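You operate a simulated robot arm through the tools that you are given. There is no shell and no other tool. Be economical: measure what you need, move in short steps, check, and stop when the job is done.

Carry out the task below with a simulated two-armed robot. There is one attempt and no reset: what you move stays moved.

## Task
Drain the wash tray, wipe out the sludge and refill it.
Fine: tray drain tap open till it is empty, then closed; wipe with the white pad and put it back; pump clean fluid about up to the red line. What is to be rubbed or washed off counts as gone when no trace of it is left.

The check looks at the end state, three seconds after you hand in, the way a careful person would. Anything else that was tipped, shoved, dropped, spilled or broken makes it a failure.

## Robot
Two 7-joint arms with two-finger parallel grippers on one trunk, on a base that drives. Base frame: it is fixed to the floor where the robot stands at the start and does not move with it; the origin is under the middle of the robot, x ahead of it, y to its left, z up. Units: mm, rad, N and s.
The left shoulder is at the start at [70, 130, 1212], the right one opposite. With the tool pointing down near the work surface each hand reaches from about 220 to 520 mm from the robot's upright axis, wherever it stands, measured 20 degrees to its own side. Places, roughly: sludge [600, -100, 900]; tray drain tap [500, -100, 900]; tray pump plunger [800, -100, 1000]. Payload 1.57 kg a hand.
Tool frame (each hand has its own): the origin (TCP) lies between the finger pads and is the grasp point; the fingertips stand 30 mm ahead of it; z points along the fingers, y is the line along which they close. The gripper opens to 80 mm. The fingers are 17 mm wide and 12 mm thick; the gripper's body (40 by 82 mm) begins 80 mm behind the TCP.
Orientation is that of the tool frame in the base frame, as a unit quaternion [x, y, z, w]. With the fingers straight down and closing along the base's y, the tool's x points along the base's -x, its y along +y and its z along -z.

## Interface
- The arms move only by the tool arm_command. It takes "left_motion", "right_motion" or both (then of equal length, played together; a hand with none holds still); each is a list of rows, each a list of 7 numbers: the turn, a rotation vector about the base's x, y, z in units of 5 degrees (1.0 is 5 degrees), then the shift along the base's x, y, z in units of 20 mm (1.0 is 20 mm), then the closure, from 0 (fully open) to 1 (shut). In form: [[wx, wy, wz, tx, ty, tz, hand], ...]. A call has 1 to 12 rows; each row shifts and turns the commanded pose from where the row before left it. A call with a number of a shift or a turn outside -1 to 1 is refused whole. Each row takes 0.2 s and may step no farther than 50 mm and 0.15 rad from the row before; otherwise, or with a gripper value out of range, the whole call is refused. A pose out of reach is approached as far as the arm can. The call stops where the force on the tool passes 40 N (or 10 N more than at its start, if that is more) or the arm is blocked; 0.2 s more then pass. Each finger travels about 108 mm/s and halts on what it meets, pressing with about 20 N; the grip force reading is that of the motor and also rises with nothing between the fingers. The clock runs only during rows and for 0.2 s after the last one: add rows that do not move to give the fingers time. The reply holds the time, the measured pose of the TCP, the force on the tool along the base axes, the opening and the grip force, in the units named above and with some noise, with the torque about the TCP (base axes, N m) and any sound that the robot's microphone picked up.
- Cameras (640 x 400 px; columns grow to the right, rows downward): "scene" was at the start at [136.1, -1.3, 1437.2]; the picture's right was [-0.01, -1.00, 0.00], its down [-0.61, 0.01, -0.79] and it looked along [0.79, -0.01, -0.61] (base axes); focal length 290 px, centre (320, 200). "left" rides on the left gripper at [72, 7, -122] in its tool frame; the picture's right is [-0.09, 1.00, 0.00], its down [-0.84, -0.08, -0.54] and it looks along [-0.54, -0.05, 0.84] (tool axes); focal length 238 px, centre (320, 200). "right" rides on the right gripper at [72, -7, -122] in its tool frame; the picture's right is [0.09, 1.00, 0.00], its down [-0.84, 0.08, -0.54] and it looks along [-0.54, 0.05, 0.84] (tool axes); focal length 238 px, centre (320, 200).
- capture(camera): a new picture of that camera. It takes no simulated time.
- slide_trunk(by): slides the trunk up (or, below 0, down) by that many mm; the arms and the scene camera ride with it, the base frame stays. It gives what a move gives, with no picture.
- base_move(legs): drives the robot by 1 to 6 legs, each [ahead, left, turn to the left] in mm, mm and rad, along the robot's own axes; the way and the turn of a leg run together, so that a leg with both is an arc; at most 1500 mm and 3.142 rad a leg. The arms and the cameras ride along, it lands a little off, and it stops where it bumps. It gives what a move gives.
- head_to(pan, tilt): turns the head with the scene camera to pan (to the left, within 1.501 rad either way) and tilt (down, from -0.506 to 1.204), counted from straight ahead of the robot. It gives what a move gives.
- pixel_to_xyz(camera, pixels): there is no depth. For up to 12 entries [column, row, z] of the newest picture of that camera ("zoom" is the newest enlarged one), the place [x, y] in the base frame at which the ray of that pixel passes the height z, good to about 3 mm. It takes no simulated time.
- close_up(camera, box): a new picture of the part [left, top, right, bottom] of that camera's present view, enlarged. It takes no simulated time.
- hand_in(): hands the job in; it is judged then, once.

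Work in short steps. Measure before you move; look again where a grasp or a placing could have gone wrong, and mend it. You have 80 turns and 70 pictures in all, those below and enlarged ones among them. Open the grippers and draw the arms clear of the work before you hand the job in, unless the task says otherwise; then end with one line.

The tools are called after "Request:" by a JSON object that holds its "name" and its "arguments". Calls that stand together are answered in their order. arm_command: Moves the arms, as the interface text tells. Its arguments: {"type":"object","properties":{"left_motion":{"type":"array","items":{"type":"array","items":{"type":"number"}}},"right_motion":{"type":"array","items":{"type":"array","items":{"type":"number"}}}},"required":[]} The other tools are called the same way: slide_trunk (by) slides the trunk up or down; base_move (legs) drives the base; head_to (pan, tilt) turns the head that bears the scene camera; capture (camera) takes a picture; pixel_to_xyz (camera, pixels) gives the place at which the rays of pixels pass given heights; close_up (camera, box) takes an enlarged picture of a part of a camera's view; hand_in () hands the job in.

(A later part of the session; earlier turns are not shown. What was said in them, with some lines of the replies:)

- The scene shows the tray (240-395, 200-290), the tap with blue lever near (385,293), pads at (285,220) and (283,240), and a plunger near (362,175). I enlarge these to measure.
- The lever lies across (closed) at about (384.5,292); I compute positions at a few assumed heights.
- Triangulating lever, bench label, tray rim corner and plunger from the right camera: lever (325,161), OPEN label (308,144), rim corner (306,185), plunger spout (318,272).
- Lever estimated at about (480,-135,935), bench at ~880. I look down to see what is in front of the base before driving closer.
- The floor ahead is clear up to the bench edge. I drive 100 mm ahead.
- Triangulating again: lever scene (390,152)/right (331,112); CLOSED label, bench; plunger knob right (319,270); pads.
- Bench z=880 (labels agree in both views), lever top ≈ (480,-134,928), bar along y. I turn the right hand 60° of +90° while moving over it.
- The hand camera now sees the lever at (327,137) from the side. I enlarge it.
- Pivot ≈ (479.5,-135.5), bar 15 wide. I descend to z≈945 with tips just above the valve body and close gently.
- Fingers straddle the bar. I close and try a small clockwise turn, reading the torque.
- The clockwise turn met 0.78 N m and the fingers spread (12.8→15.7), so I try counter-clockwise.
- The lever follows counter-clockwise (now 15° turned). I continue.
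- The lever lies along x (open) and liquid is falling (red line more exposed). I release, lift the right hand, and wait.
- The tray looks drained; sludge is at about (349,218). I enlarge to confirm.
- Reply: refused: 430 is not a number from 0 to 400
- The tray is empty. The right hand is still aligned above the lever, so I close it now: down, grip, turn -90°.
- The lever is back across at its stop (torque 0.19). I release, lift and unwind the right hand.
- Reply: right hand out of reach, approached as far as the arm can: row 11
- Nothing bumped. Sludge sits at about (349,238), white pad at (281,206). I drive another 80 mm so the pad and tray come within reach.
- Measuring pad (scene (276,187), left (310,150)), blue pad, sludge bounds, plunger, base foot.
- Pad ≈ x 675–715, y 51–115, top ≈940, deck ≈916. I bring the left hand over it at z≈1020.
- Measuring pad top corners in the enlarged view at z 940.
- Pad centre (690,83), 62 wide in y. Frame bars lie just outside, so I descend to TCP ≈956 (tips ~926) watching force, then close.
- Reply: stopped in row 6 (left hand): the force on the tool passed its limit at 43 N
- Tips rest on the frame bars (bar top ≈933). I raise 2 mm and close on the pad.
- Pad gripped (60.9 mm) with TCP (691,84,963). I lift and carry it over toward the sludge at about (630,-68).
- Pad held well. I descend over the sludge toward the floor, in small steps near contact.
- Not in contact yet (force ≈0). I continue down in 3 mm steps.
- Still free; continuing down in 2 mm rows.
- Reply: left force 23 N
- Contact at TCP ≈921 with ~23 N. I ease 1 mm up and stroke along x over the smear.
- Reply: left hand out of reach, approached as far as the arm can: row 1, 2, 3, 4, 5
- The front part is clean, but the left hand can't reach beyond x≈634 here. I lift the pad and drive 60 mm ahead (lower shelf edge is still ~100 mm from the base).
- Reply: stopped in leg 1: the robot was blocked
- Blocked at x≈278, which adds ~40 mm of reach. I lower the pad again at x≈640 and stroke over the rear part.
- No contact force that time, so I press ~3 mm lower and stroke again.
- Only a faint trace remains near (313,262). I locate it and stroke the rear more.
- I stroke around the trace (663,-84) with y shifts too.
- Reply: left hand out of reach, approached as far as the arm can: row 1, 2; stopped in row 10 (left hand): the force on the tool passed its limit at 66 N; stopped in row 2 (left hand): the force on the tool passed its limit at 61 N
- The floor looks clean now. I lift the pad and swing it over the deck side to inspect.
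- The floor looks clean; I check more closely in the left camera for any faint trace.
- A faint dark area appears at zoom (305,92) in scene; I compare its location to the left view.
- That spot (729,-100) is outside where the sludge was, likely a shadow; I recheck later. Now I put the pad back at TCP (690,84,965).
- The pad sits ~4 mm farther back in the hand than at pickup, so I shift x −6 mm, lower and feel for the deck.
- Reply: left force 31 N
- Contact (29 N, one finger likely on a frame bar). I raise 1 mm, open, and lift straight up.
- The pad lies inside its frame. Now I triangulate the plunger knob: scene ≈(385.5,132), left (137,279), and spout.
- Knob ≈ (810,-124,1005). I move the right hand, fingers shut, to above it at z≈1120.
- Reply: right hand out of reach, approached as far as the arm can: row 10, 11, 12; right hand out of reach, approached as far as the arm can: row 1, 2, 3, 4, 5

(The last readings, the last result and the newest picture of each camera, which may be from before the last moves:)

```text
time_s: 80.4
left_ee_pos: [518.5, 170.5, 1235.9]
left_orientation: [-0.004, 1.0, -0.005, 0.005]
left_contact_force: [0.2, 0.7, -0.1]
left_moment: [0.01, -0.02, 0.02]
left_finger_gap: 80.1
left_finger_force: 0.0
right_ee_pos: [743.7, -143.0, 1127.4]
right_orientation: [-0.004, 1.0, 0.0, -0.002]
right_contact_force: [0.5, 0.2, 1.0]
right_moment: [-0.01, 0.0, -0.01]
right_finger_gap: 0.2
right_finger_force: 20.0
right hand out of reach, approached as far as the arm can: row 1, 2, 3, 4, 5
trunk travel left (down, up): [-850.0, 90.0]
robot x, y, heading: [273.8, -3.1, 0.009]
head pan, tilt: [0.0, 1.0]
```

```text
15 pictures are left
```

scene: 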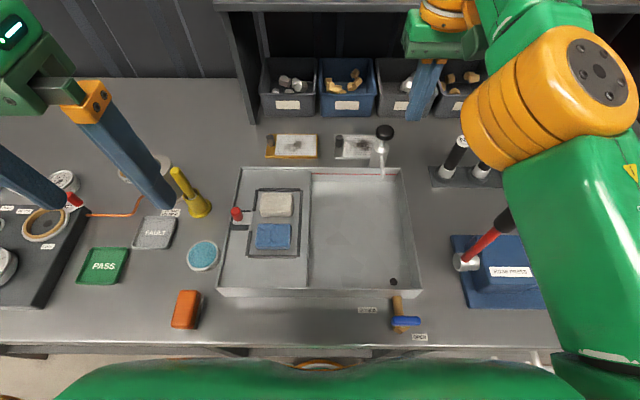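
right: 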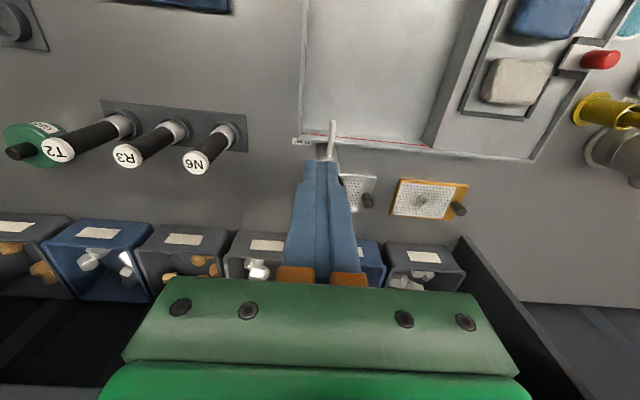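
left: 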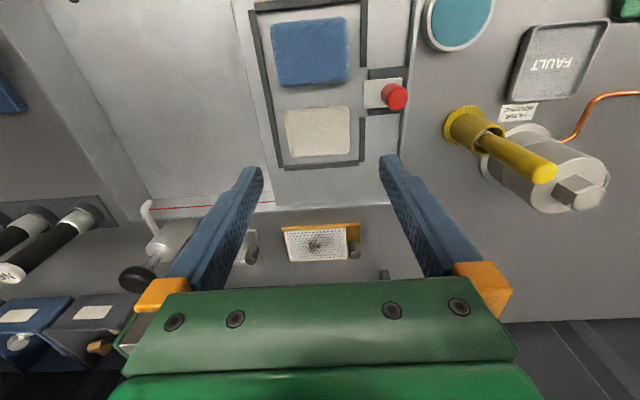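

Tool-down reach ends at x≈744. I pitch the right hand fingers-forward by 35° to gain reach, then advance.

Request:
{"name": "arm_command", "arguments": {"right_motion": [[0, -1, 0, 0, 0, 0, 1], [0, -1, 0, 0, 0, 0, 1], [0, -1, 0, 0, 0, 0, 1], [0, -1, 0, 0, 0, 0, 1], [0, -1, 0, 0, 0, 0, 1], [0, -1, 0, 0, 0, 0, 1], [0, -1, 0, 0, 0, 0, 1], [0, 0, 0, 0.6, 0.35, -0.5, 1], [0, 0, 0, 0.6, 0.35, -0.5, 1], [0, 0, 0, 0.6, 0.25, -0.5, 1], [0, 0, 0, 0.6, 0, -0.5, 1], [0, 0, 0, 0, 0, -0.5, 1]]}}

Request:
{"name": "close_up", "arguments": {"camera": "scene", "box": [310, 70, 470, 190]}}

Request:
{"name": "capture", "arguments": {"camera": "right"}}

```text
time_s: 83.0
left_ee_pos: [518.8, 169.6, 1234.5]
left_orientation: [-0.004, 1.0, -0.005, 0.006]
left_contact_force: [0.0, 0.2, -0.7]
left_moment: [-0.03, 0.04, 0.01]
left_finger_gap: 79.9
left_finger_force: 0.0
right_ee_pos: [874.5, -117.1, 1115.5]
right_orientation: [-0.005, 0.954, -0.001, 0.299]
right_contact_force: [-0.2, -1.1, 0.0]
right_moment: [-0.02, 0.0, 0.04]
right_finger_gap: 0.0
right_finger_force: 19.6
right hand out of reach, approached as far as the arm can: row 1, 2, 3, 4, 5, 6, 7, 8, 9, 10, 11
trunk travel left (down, up): [-850.0, 90.0]
robot x, y, heading: [277.0, -5.4, 0.012]
head pan, tilt: [0.0, 1.0]
```

```text
3.33 times, centred on (390, 130) of scene
```

zoom: 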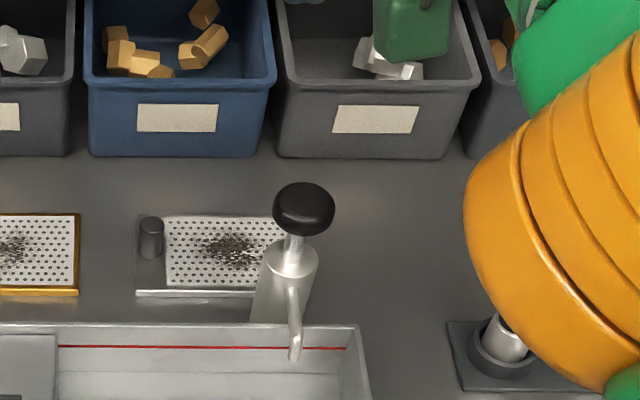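

```text
13 pictures are left
```

right: 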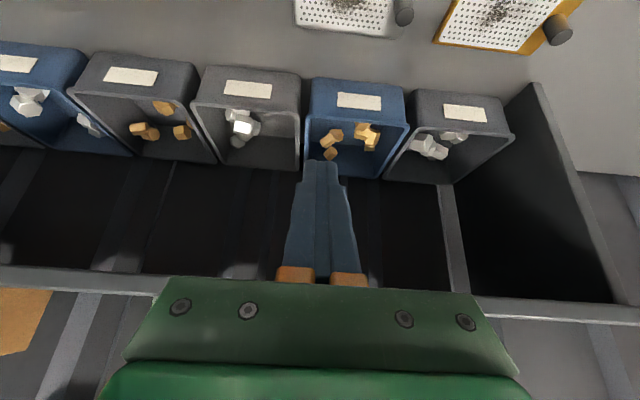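

The hand overshot to x=874 (commands had accumulated), clear of everything. I bring it back to x≈792, y≈-124, z≈1060.

Request:
{"name": "arm_command", "arguments": {"right_motion": [[0, 0, 0, -0.8, -0.1, 0, 1], [0, 0, 0, -0.9, -0.1, 0, 1], [0, 0, 0, -0.9, -0.1, 0, 1], [0, 0, 0, -0.8, 0, 0, 1], [0, 0, 0, -0.7, 0, -0.8, 1], [0, 0, 0, 0, 0, -1, 1], [0, 0, 0, 0, 0, -0.8, 1], [0, 0, 0, 0, 0, 0, 1]]}}

Request:
{"name": "close_up", "arguments": {"camera": "scene", "box": [310, 70, 470, 190]}}

Request:
{"name": "capture", "arguments": {"camera": "right"}}

```text
time_s: 84.8
left_ee_pos: [518.6, 168.9, 1234.7]
left_orientation: [-0.005, 1.0, -0.004, 0.005]
left_contact_force: [-0.8, 0.7, 1.1]
left_moment: [-0.03, -0.03, -0.01]
left_finger_gap: 80.2
left_finger_force: 0.0
right_ee_pos: [879.1, -113.5, 1070.6]
right_orientation: [-0.005, 0.954, -0.001, 0.3]
right_contact_force: [-0.2, 0.1, -1.2]
right_moment: [0.02, 0.01, 0.01]
right_finger_gap: 0.0
right_finger_force: 19.5
right hand out of reach, approached as far as the arm can: row 1, 2, 3, 4, 5, 7
trunk travel left (down, up): [-850.0, 90.0]
robot x, y, heading: [274.5, -1.2, 0.009]
head pan, tilt: [0.0, 1.0]
```

```text
3.33 times, centred on (390, 130) of scene
```

zoom: 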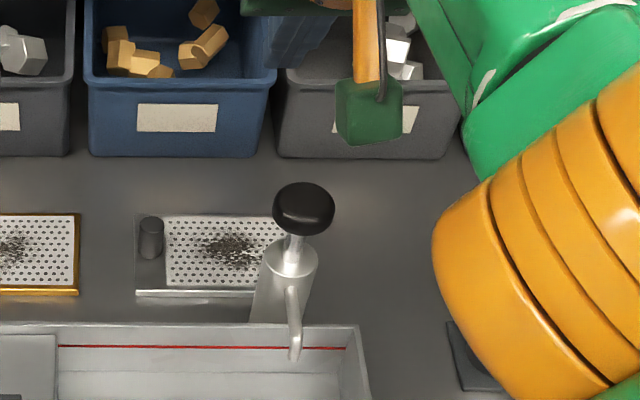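

```text
11 pictures are left
```

right: 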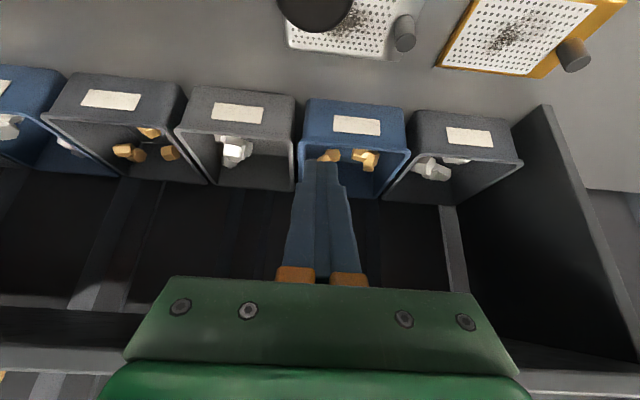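

The reach seems coupled to pitch (wrist limit), so 35° pushes the hand too far. I reduce the pitch to ~15° while pulling back to x≈795, keeping z≈1085.

Request:
{"name": "arm_command", "arguments": {"right_motion": [[0, 0.5, 0, -0.5, -0.1, 0.3, 1], [0, 0.5, 0, -0.5, -0.1, 0.3, 1], [0, 0.5, 0, -0.5, -0.1, 0.2, 1], [0, 0.5, 0, -0.5, -0.1, 0, 1], [0, 0.5, 0, -0.5, -0.1, 0, 1], [0, 0.5, 0, -0.5, 0, 0, 1], [0, 0.5, 0, -0.5, 0, 0, 1], [0, 0.5, 0, -0.5, 0, 0, 1], [0, 0, 0, 0, 0, 0, 1]]}}

```text
time_s: 86.8
left_ee_pos: [518.6, 169.4, 1235.4]
left_orientation: [-0.004, 1.0, -0.004, 0.005]
left_contact_force: [0.6, -0.6, 0.1]
left_moment: [-0.01, 0.0, 0.0]
left_finger_gap: 80.1
left_finger_force: 0.1
right_ee_pos: [808.7, -121.2, 1087.3]
right_orientation: [-0.004, 0.992, 0.0, 0.129]
right_contact_force: [-0.2, -1.6, 0.3]
right_moment: [-0.02, 0.02, 0.0]
right_finger_gap: 0.0
right_finger_force: 20.0
right hand out of reach, approached as far as the arm can: row 2, 5
trunk travel left (down, up): [-850.0, 90.0]
robot x, y, heading: [271.4, -4.6, 0.012]
head pan, tilt: [0.0, 1.0]
```

Good: (809,-121,1087) with 15° pitch. I nudge over the knob and go down ~34 mm to just above it.

Request:
{"name": "arm_command", "arguments": {"right_motion": [[0, 0, 0, -0.3, -0.15, 0, 1], [0, 0, 0, 0, 0, -0.6, 1], [0, 0, 0, 0, 0, -0.6, 1], [0, 0, 0, 0, 0, -0.5, 1], [0, 0, 0, 0, 0, 0, 1]]}}

Request:
{"name": "close_up", "arguments": {"camera": "scene", "box": [310, 70, 470, 190]}}

```text
time_s: 88.0
left_ee_pos: [518.6, 168.9, 1234.8]
left_orientation: [-0.005, 1.0, -0.004, 0.006]
left_contact_force: [0.1, 0.6, 0.0]
left_moment: [-0.01, -0.02, 0.01]
left_finger_gap: 80.0
left_finger_force: 0.1
right_ee_pos: [813.4, -124.0, 1055.2]
right_orientation: [-0.005, 0.992, 0.0, 0.129]
right_contact_force: [0.4, 0.1, -0.1]
right_moment: [-0.02, -0.02, 0.01]
right_finger_gap: 0.0
right_finger_force: 20.0
right hand out of reach, approached as far as the arm can: row 1, 4
trunk travel left (down, up): [-850.0, 90.0]
robot x, y, heading: [271.8, -4.0, 0.01]
head pan, tilt: [0.0, 1.0]
```

```text
3.33 times, centred on (390, 130) of scene
```

zoom: 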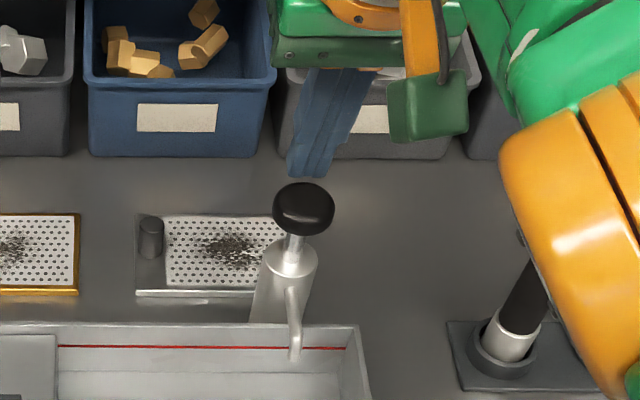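

The fingertip shows at zoom (308,175) and the knob top at (303,197); I compare positions.

Request:
{"name": "pixel_to_xyz", "arguments": {"camera": "zoom", "pixels": [[303, 197, 1012], [303, 197, 1006], [308, 175, 1026], [303, 184, 1006], [303, 225, 1000]]}}

```text
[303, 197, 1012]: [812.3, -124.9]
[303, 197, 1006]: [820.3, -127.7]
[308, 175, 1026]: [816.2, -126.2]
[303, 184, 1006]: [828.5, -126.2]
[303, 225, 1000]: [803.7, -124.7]
```

Aligned within ~4 mm. I press down slowly to see stroke and force.

Request:
{"name": "arm_command", "arguments": {"right_motion": [[0, 0, 0, -0.15, 0, -0.3, 1], [0, 0, 0, 0, 0, -0.3, 1], [0, 0, 0, 0, 0, -0.3, 1], [0, 0, 0, 0, 0, -0.3, 1], [0, 0, 0, 0, 0, 0, 1]]}}

Request:
{"name": "close_up", "arguments": {"camera": "scene", "box": [310, 70, 470, 190]}}

```text
time_s: 89.2
left_ee_pos: [518.1, 170.0, 1235.7]
left_orientation: [-0.005, 1.0, -0.005, 0.006]
left_contact_force: [0.4, 0.1, 0.3]
left_moment: [-0.03, 0.01, -0.03]
left_finger_gap: 80.0
left_finger_force: 0.1
right_ee_pos: [814.3, -122.4, 1032.4]
right_orientation: [-0.004, 0.991, -0.001, 0.131]
right_contact_force: [1.6, -1.1, 5.0]
right_moment: [0.0, -0.05, 0.06]
right_finger_gap: 0.0
right_finger_force: 20.4
right hand out of reach, approached as far as the arm can: row 1
trunk travel left (down, up): [-850.0, 90.0]
robot x, y, heading: [271.3, -7.5, 0.008]
head pan, tilt: [0.0, 1.0]
```

```text
3.33 times, centred on (390, 130) of scene
```

zoom: 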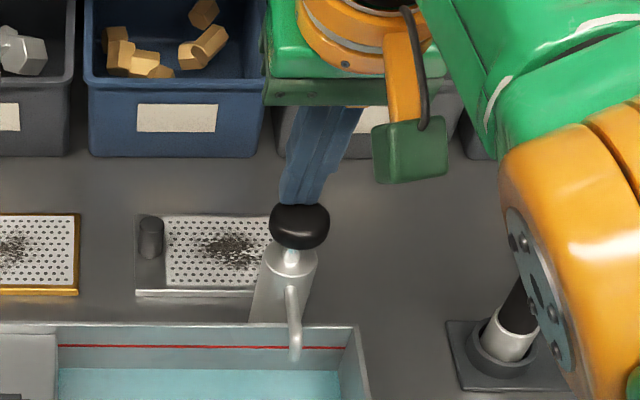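

Fluid flows: a thin cyan layer covers the floor, with its line near zoom row 370 vs red line at 346. I continue the stroke down and then release up and repeat.

Request:
{"name": "arm_command", "arguments": {"right_motion": [[0, 0, 0, 0, 0, -0.3, 1], [0, 0, 0, 0, 0, -0.3, 1], [0, 0, 0, 0, 0, -0.3, 1], [0, 0, 0, 0, 0, 0, 1]]}}

Request:
{"name": "close_up", "arguments": {"camera": "scene", "box": [310, 100, 470, 220]}}

```text
time_s: 90.1
left_ee_pos: [511.1, 169.8, 1237.5]
left_orientation: [-0.003, 1.0, -0.005, 0.009]
left_contact_force: [0.9, -0.1, -0.1]
left_moment: [-0.03, 0.01, 0.0]
left_finger_gap: 80.1
left_finger_force: 0.1
right_ee_pos: [813.9, -121.9, 1021.0]
right_orientation: [-0.004, 0.99, -0.002, 0.142]
right_contact_force: [-3.5, -1.0, 19.7]
right_moment: [-0.05, 0.11, 0.04]
right_finger_gap: 0.0
right_finger_force: 20.7
right hand out of reach, approached as far as the arm can: row 1
trunk travel left (down, up): [-850.0, 90.0]
robot x, y, heading: [271.9, -2.5, 0.011]
head pan, tilt: [0.0, 1.0]
stopped in row 4 (right hand): the force on the tool passed its limit at 42 N (the readings are from after the stop); the commanded pose is now the measured one
```

```text
3.33 times, centred on (390, 160) of scene
```

zoom: 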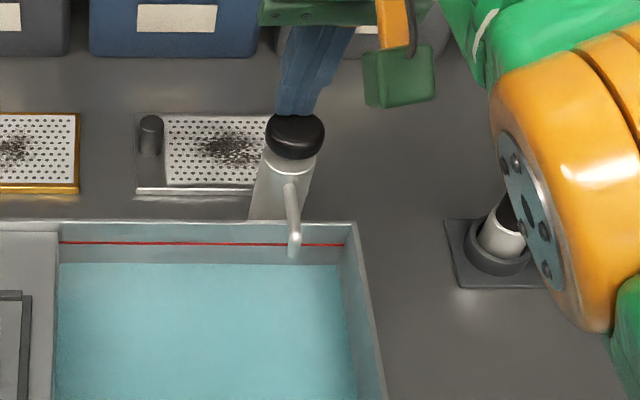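

The plunger bottomed at TCP≈1021 (42 N stop). The level line is at zoom row 264 vs red 244; floor was ~270. I do one more full stroke and look.

Request:
{"name": "arm_command", "arguments": {"right_motion": [[0, 0, 0, 0, 0, 0.8, 1], [0, 0, 0, 0, 0, 0.8, 1], [0, 0, 0, 0, 0, 0, 1], [0, 0, 0, 0, 0, -0.5, 1], [0, 0, 0, 0, 0, -0.5, 1], [0, 0, 0, 0, 0, -0.5, 1], [0, 0, 0, 0, 0, 0, 1]]}}

Request:
{"name": "close_up", "arguments": {"camera": "scene", "box": [310, 130, 430, 205]}}

```text
time_s: 91.7
left_ee_pos: [516.7, 169.2, 1235.5]
left_orientation: [-0.004, 1.0, -0.004, 0.006]
left_contact_force: [0.3, 0.0, -0.3]
left_moment: [0.01, -0.01, -0.02]
left_finger_gap: 80.0
left_finger_force: 0.0
right_ee_pos: [817.4, -121.6, 1023.1]
right_orientation: [-0.004, 0.99, -0.001, 0.139]
right_contact_force: [4.0, -1.0, 14.3]
right_moment: [-0.07, -0.15, -0.01]
right_finger_gap: 0.0
right_finger_force: 19.7
trunk travel left (down, up): [-850.0, 90.0]
robot x, y, heading: [275.4, -0.1, 0.011]
head pan, tilt: [0.0, 1.0]
```

```text
5.33 times, centred on (370, 168) of scene
```

zoom: 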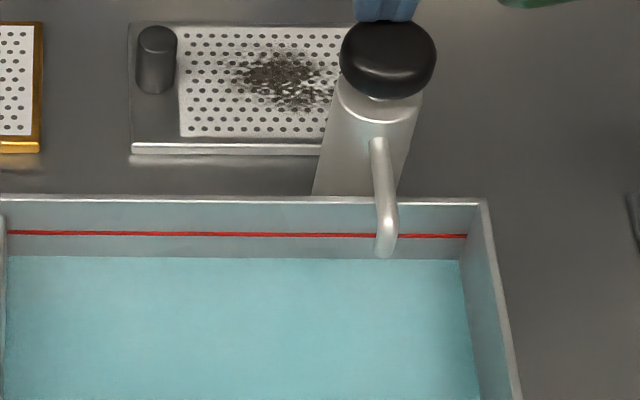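

Level line at row 256 vs red 233 (5.33×); each stroke raises ~11 px here, so ~2 more. I do one and look.

Request:
{"name": "arm_command", "arguments": {"right_motion": [[0, 0, 0, -0.1, 0, 0.8, 1], [0, 0, 0, -0.1, 0, 0.8, 1], [0, 0, 0, 0, 0, 0, 1], [0, 0, 0, 0, 0, -0.5, 1], [0, 0, 0, 0, 0, -0.6, 1], [0, 0, 0, 0, 0, -0.5, 1], [0, 0, 0, 0, 0, 0, 1]]}}

Request:
{"name": "close_up", "arguments": {"camera": "scene", "box": [310, 130, 430, 205]}}

```text
time_s: 93.3
left_ee_pos: [515.6, 168.9, 1235.7]
left_orientation: [-0.004, 1.0, -0.004, 0.007]
left_contact_force: [0.5, -0.4, -0.5]
left_moment: [0.01, 0.01, 0.01]
left_finger_gap: 80.2
left_finger_force: 0.2
right_ee_pos: [813.6, -123.5, 1022.0]
right_orientation: [-0.005, 0.99, -0.001, 0.141]
right_contact_force: [6.2, -3.2, 20.6]
right_moment: [-0.09, -0.17, -0.09]
right_finger_gap: 0.0
right_finger_force: 19.9
trunk travel left (down, up): [-850.0, 90.0]
robot x, y, heading: [275.1, -2.8, 0.009]
head pan, tilt: [0.0, 1.0]
```

```text
5.33 times, centred on (370, 168) of scene
```

zoom: 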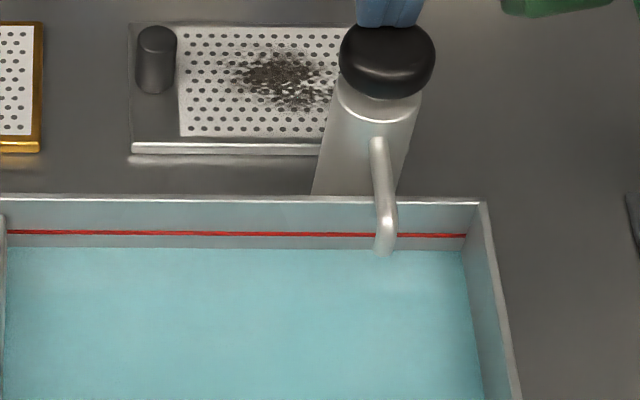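

Level at row 247 vs red 233; the last stroke gave ~9–10. One more full stroke.

Request:
{"name": "arm_command", "arguments": {"right_motion": [[0, 0, 0, 0, 0, 0.8, 1], [0, 0, 0, 0, 0, 0.8, 1], [0, 0, 0, 0, 0, 0, 1], [0, 0, 0, 0, 0, -0.5, 1], [0, 0, 0, 0, 0, -0.6, 1], [0, 0, 0, 0, 0, -0.5, 1], [0, 0, 0, 0, 0, 0, 1]]}}

Request:
{"name": "close_up", "arguments": {"camera": "scene", "box": [310, 130, 430, 205]}}

```text
time_s: 94.9
left_ee_pos: [514.8, 169.9, 1236.3]
left_orientation: [-0.003, 1.0, -0.006, 0.007]
left_contact_force: [0.0, 0.3, -0.5]
left_moment: [0.02, -0.05, 0.04]
left_finger_gap: 80.0
left_finger_force: 0.0
right_ee_pos: [812.6, -122.7, 1022.4]
right_orientation: [-0.004, 0.99, -0.001, 0.142]
right_contact_force: [7.2, -2.4, 25.3]
right_moment: [-0.07, -0.23, 0.04]
right_finger_gap: 0.0
right_finger_force: 19.5
trunk travel left (down, up): [-850.0, 90.0]
robot x, y, heading: [273.7, -3.0, 0.012]
head pan, tilt: [0.0, 1.0]
```

```text
5.33 times, centred on (370, 168) of scene
```

zoom: 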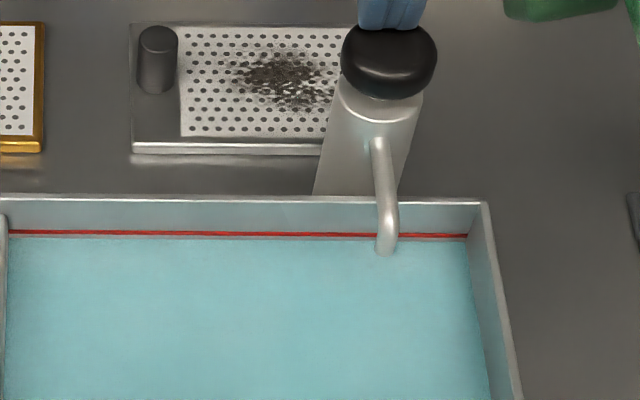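

Level is now ~3–4 px (≈2–3 mm) below the red line. I do a ~40% stroke to top up, then withdraw the hand upward.

Request:
{"name": "arm_command", "arguments": {"right_motion": [[0, 0, 0, 0, 0, 0.8, 1], [0, 0, 0, 0, 0, 0.8, 1], [0, 0, 0, 0, 0, 0, 1], [0, 0, 0, 0, 0, -0.5, 1], [0, 0, 0, 0, 0, -0.55, 1], [0, 0, 0, 0, 0, 0, 1], [0, 0, 0, 0, 0, 0.8, 1], [0, 0, 0, 0, 0, 1, 1], [0, 0, 0, 0, 0, 1, 1], [0, 0, 0, 0, 0, 1, 1]]}}

Request:
{"name": "close_up", "arguments": {"camera": "scene", "box": [310, 130, 430, 205]}}

```text
time_s: 97.1
left_ee_pos: [517.9, 169.4, 1234.9]
left_orientation: [-0.004, 1.0, -0.004, 0.006]
left_contact_force: [-0.2, -1.0, -0.6]
left_moment: [-0.02, 0.0, 0.03]
left_finger_gap: 79.7
left_finger_force: 0.0
right_ee_pos: [809.9, -124.8, 1105.0]
right_orientation: [-0.004, 0.99, -0.001, 0.138]
right_contact_force: [-0.4, 0.4, 0.0]
right_moment: [0.01, 0.02, -0.03]
right_finger_gap: 0.1
right_finger_force: 20.8
right hand out of reach, approached as far as the arm can: row 10
trunk travel left (down, up): [-850.0, 90.0]
robot x, y, heading: [272.3, -6.4, 0.01]
head pan, tilt: [0.0, 1.0]
```

```text
5.33 times, centred on (370, 168) of scene
```

zoom: 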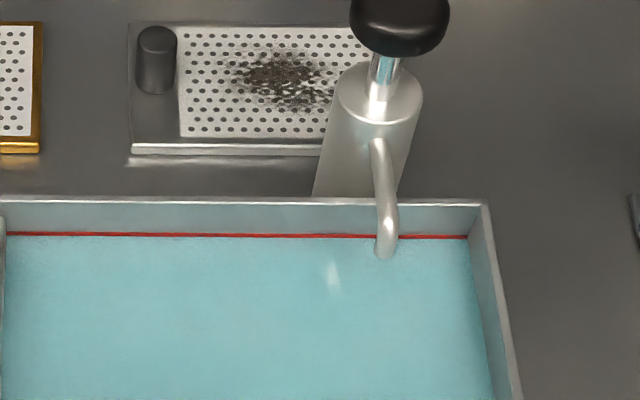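

The level is right at the red line. I withdraw the right hand upward and back, opening it once clear.

Request:
{"name": "arm_command", "arguments": {"right_motion": [[0, 0.5, 0, -0.6, 0, 0.3, 1], [0, 0.5, 0, -0.6, 0, 0.3, 1], [0, 0.5, 0, -0.8, 0, 0.5, 1], [0, 0.5, 0, -0.8, 0, 0.5, 1], [0, 0.5, 0, -1, 0, 0.5, 1], [0, 0.5, 0, -1, 0, 0.5, 1], [0, 0, 0, -1, 0, 0.5, 1], [0, 0, 0, -1, 0, 0.5, 1], [0, 0, 0, -1, 0, 0.5, 1], [0, 0, 0, -1, 0, 0, 0.5], [0, 0, 0, -1, 0, 0, 0], [0, 0, 0, -1, 0, 0, 0]]}}

Request:
{"name": "arm_command", "arguments": {"right_motion": [[0, 0, 0, -1, -0.3, 0, 0], [0, 0, 0, -1, -0.3, 0, 0], [0, 0, 0, -1, -0.3, 0, 0], [0, 0, 0, -1, -0.3, 0, 0], [0, 0, 0, 0, 0, 0, 0]]}}

Request:
{"name": "base_move", "arguments": {"legs": [[-60, 0, 0]]}}

Request:
{"name": "capture", "arguments": {"camera": "scene"}}

```text
time_s: 99.7
left_ee_pos: [517.4, 170.1, 1236.5]
left_orientation: [-0.004, 1.0, -0.004, 0.005]
left_contact_force: [-0.1, 0.8, -0.5]
left_moment: [0.02, 0.0, 0.03]
left_finger_gap: 79.7
left_finger_force: 0.0
right_ee_pos: [590.0, -125.4, 1186.0]
right_orientation: [-0.004, 1.0, 0.0, 0.007]
right_contact_force: [0.5, 0.0, 0.6]
right_moment: [0.01, -0.04, 0.01]
right_finger_gap: 79.8
right_finger_force: 0.0
right hand out of reach, approached as far as the arm can: row 4
trunk travel left (down, up): [-850.0, 90.0]
robot x, y, heading: [270.1, -5.4, 0.01]
head pan, tilt: [0.0, 1.0]
```

```text
time_s: 100.9
left_ee_pos: [518.9, 170.3, 1235.4]
left_orientation: [-0.005, 1.0, -0.005, 0.006]
left_contact_force: [-0.1, -0.5, 0.6]
left_moment: [-0.02, 0.03, -0.02]
left_finger_gap: 80.1
left_finger_force: 0.1
right_ee_pos: [513.5, -150.5, 1186.3]
right_orientation: [-0.006, 1.0, 0.001, 0.006]
right_contact_force: [0.0, -0.2, -0.2]
right_moment: [0.01, 0.0, 0.0]
right_finger_gap: 80.2
right_finger_force: 0.1
trunk travel left (down, up): [-850.0, 90.0]
robot x, y, heading: [273.0, -7.1, 0.01]
head pan, tilt: [0.0, 1.0]
```

```text
time_s: 101.9
left_ee_pos: [471.2, 170.2, 1233.2]
left_orientation: [-0.004, 1.0, -0.004, 0.0]
left_contact_force: [0.5, -0.2, -0.2]
left_moment: [0.0, 0.05, 0.01]
left_finger_gap: 79.9
left_finger_force: 0.1
right_ee_pos: [466.8, -149.1, 1184.5]
right_orientation: [-0.005, 1.0, 0.0, 0.003]
right_contact_force: [0.0, 0.0, 0.7]
right_moment: [0.01, 0.04, 0.02]
right_finger_gap: 79.9
right_finger_force: 0.0
trunk travel left (down, up): [-850.0, 90.0]
robot x, y, heading: [215.4, -5.0, 0.012]
head pan, tilt: [0.0, 1.0]
```

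```text
3 pictures are left
```

scene: 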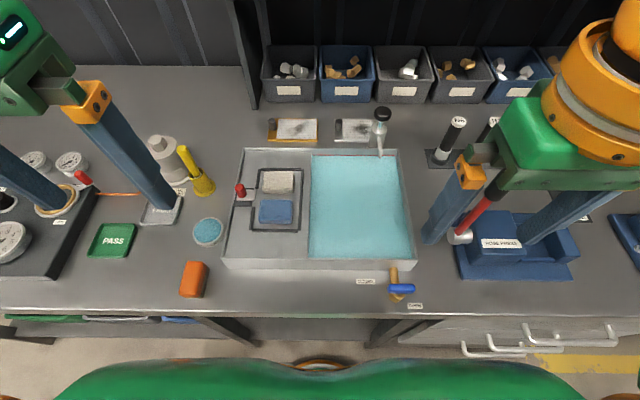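

Everything is in place; a last close look at the tray level, floor and tap.

Request:
{"name": "close_up", "arguments": {"camera": "scene", "box": [220, 120, 430, 310]}}

Request:
{"name": "close_up", "arguments": {"camera": "scene", "box": [305, 140, 415, 210]}}

```text
2.11 times, centred on (325, 215) of scene
```

zoom: 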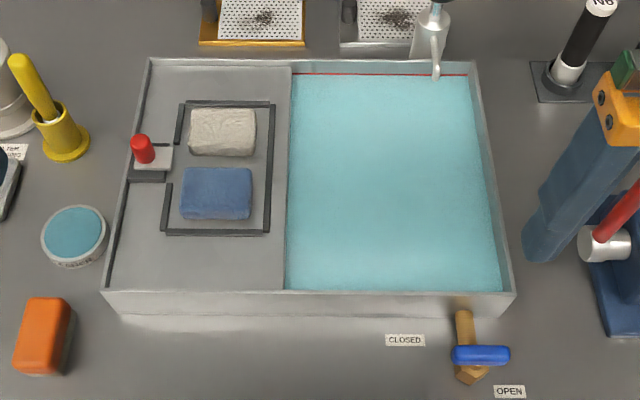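

```text
5.71 times, centred on (360, 175) of scene
```

zoom: 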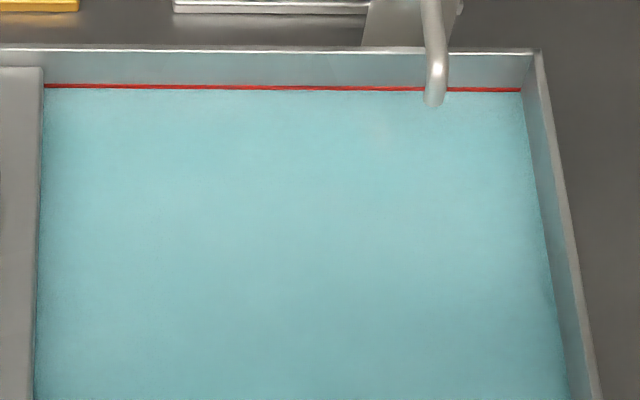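

The level is at the red line, the tap is closed, the pad is back in its frame, no sludge shows, and the arms are clear, so I hand in.

Request:
{"name": "hand_in", "arguments": {}}

```text
The job is handed in.
```

I drained the tray and closed its tap, wiped out the sludge with the white pad and put the pad back in its frame, then pumped clean fluid up to the red line; the job is handed in. While I was driving in for reach, the base bumped something at the bench and stopped; the last pictures show nothing moved or spilled.
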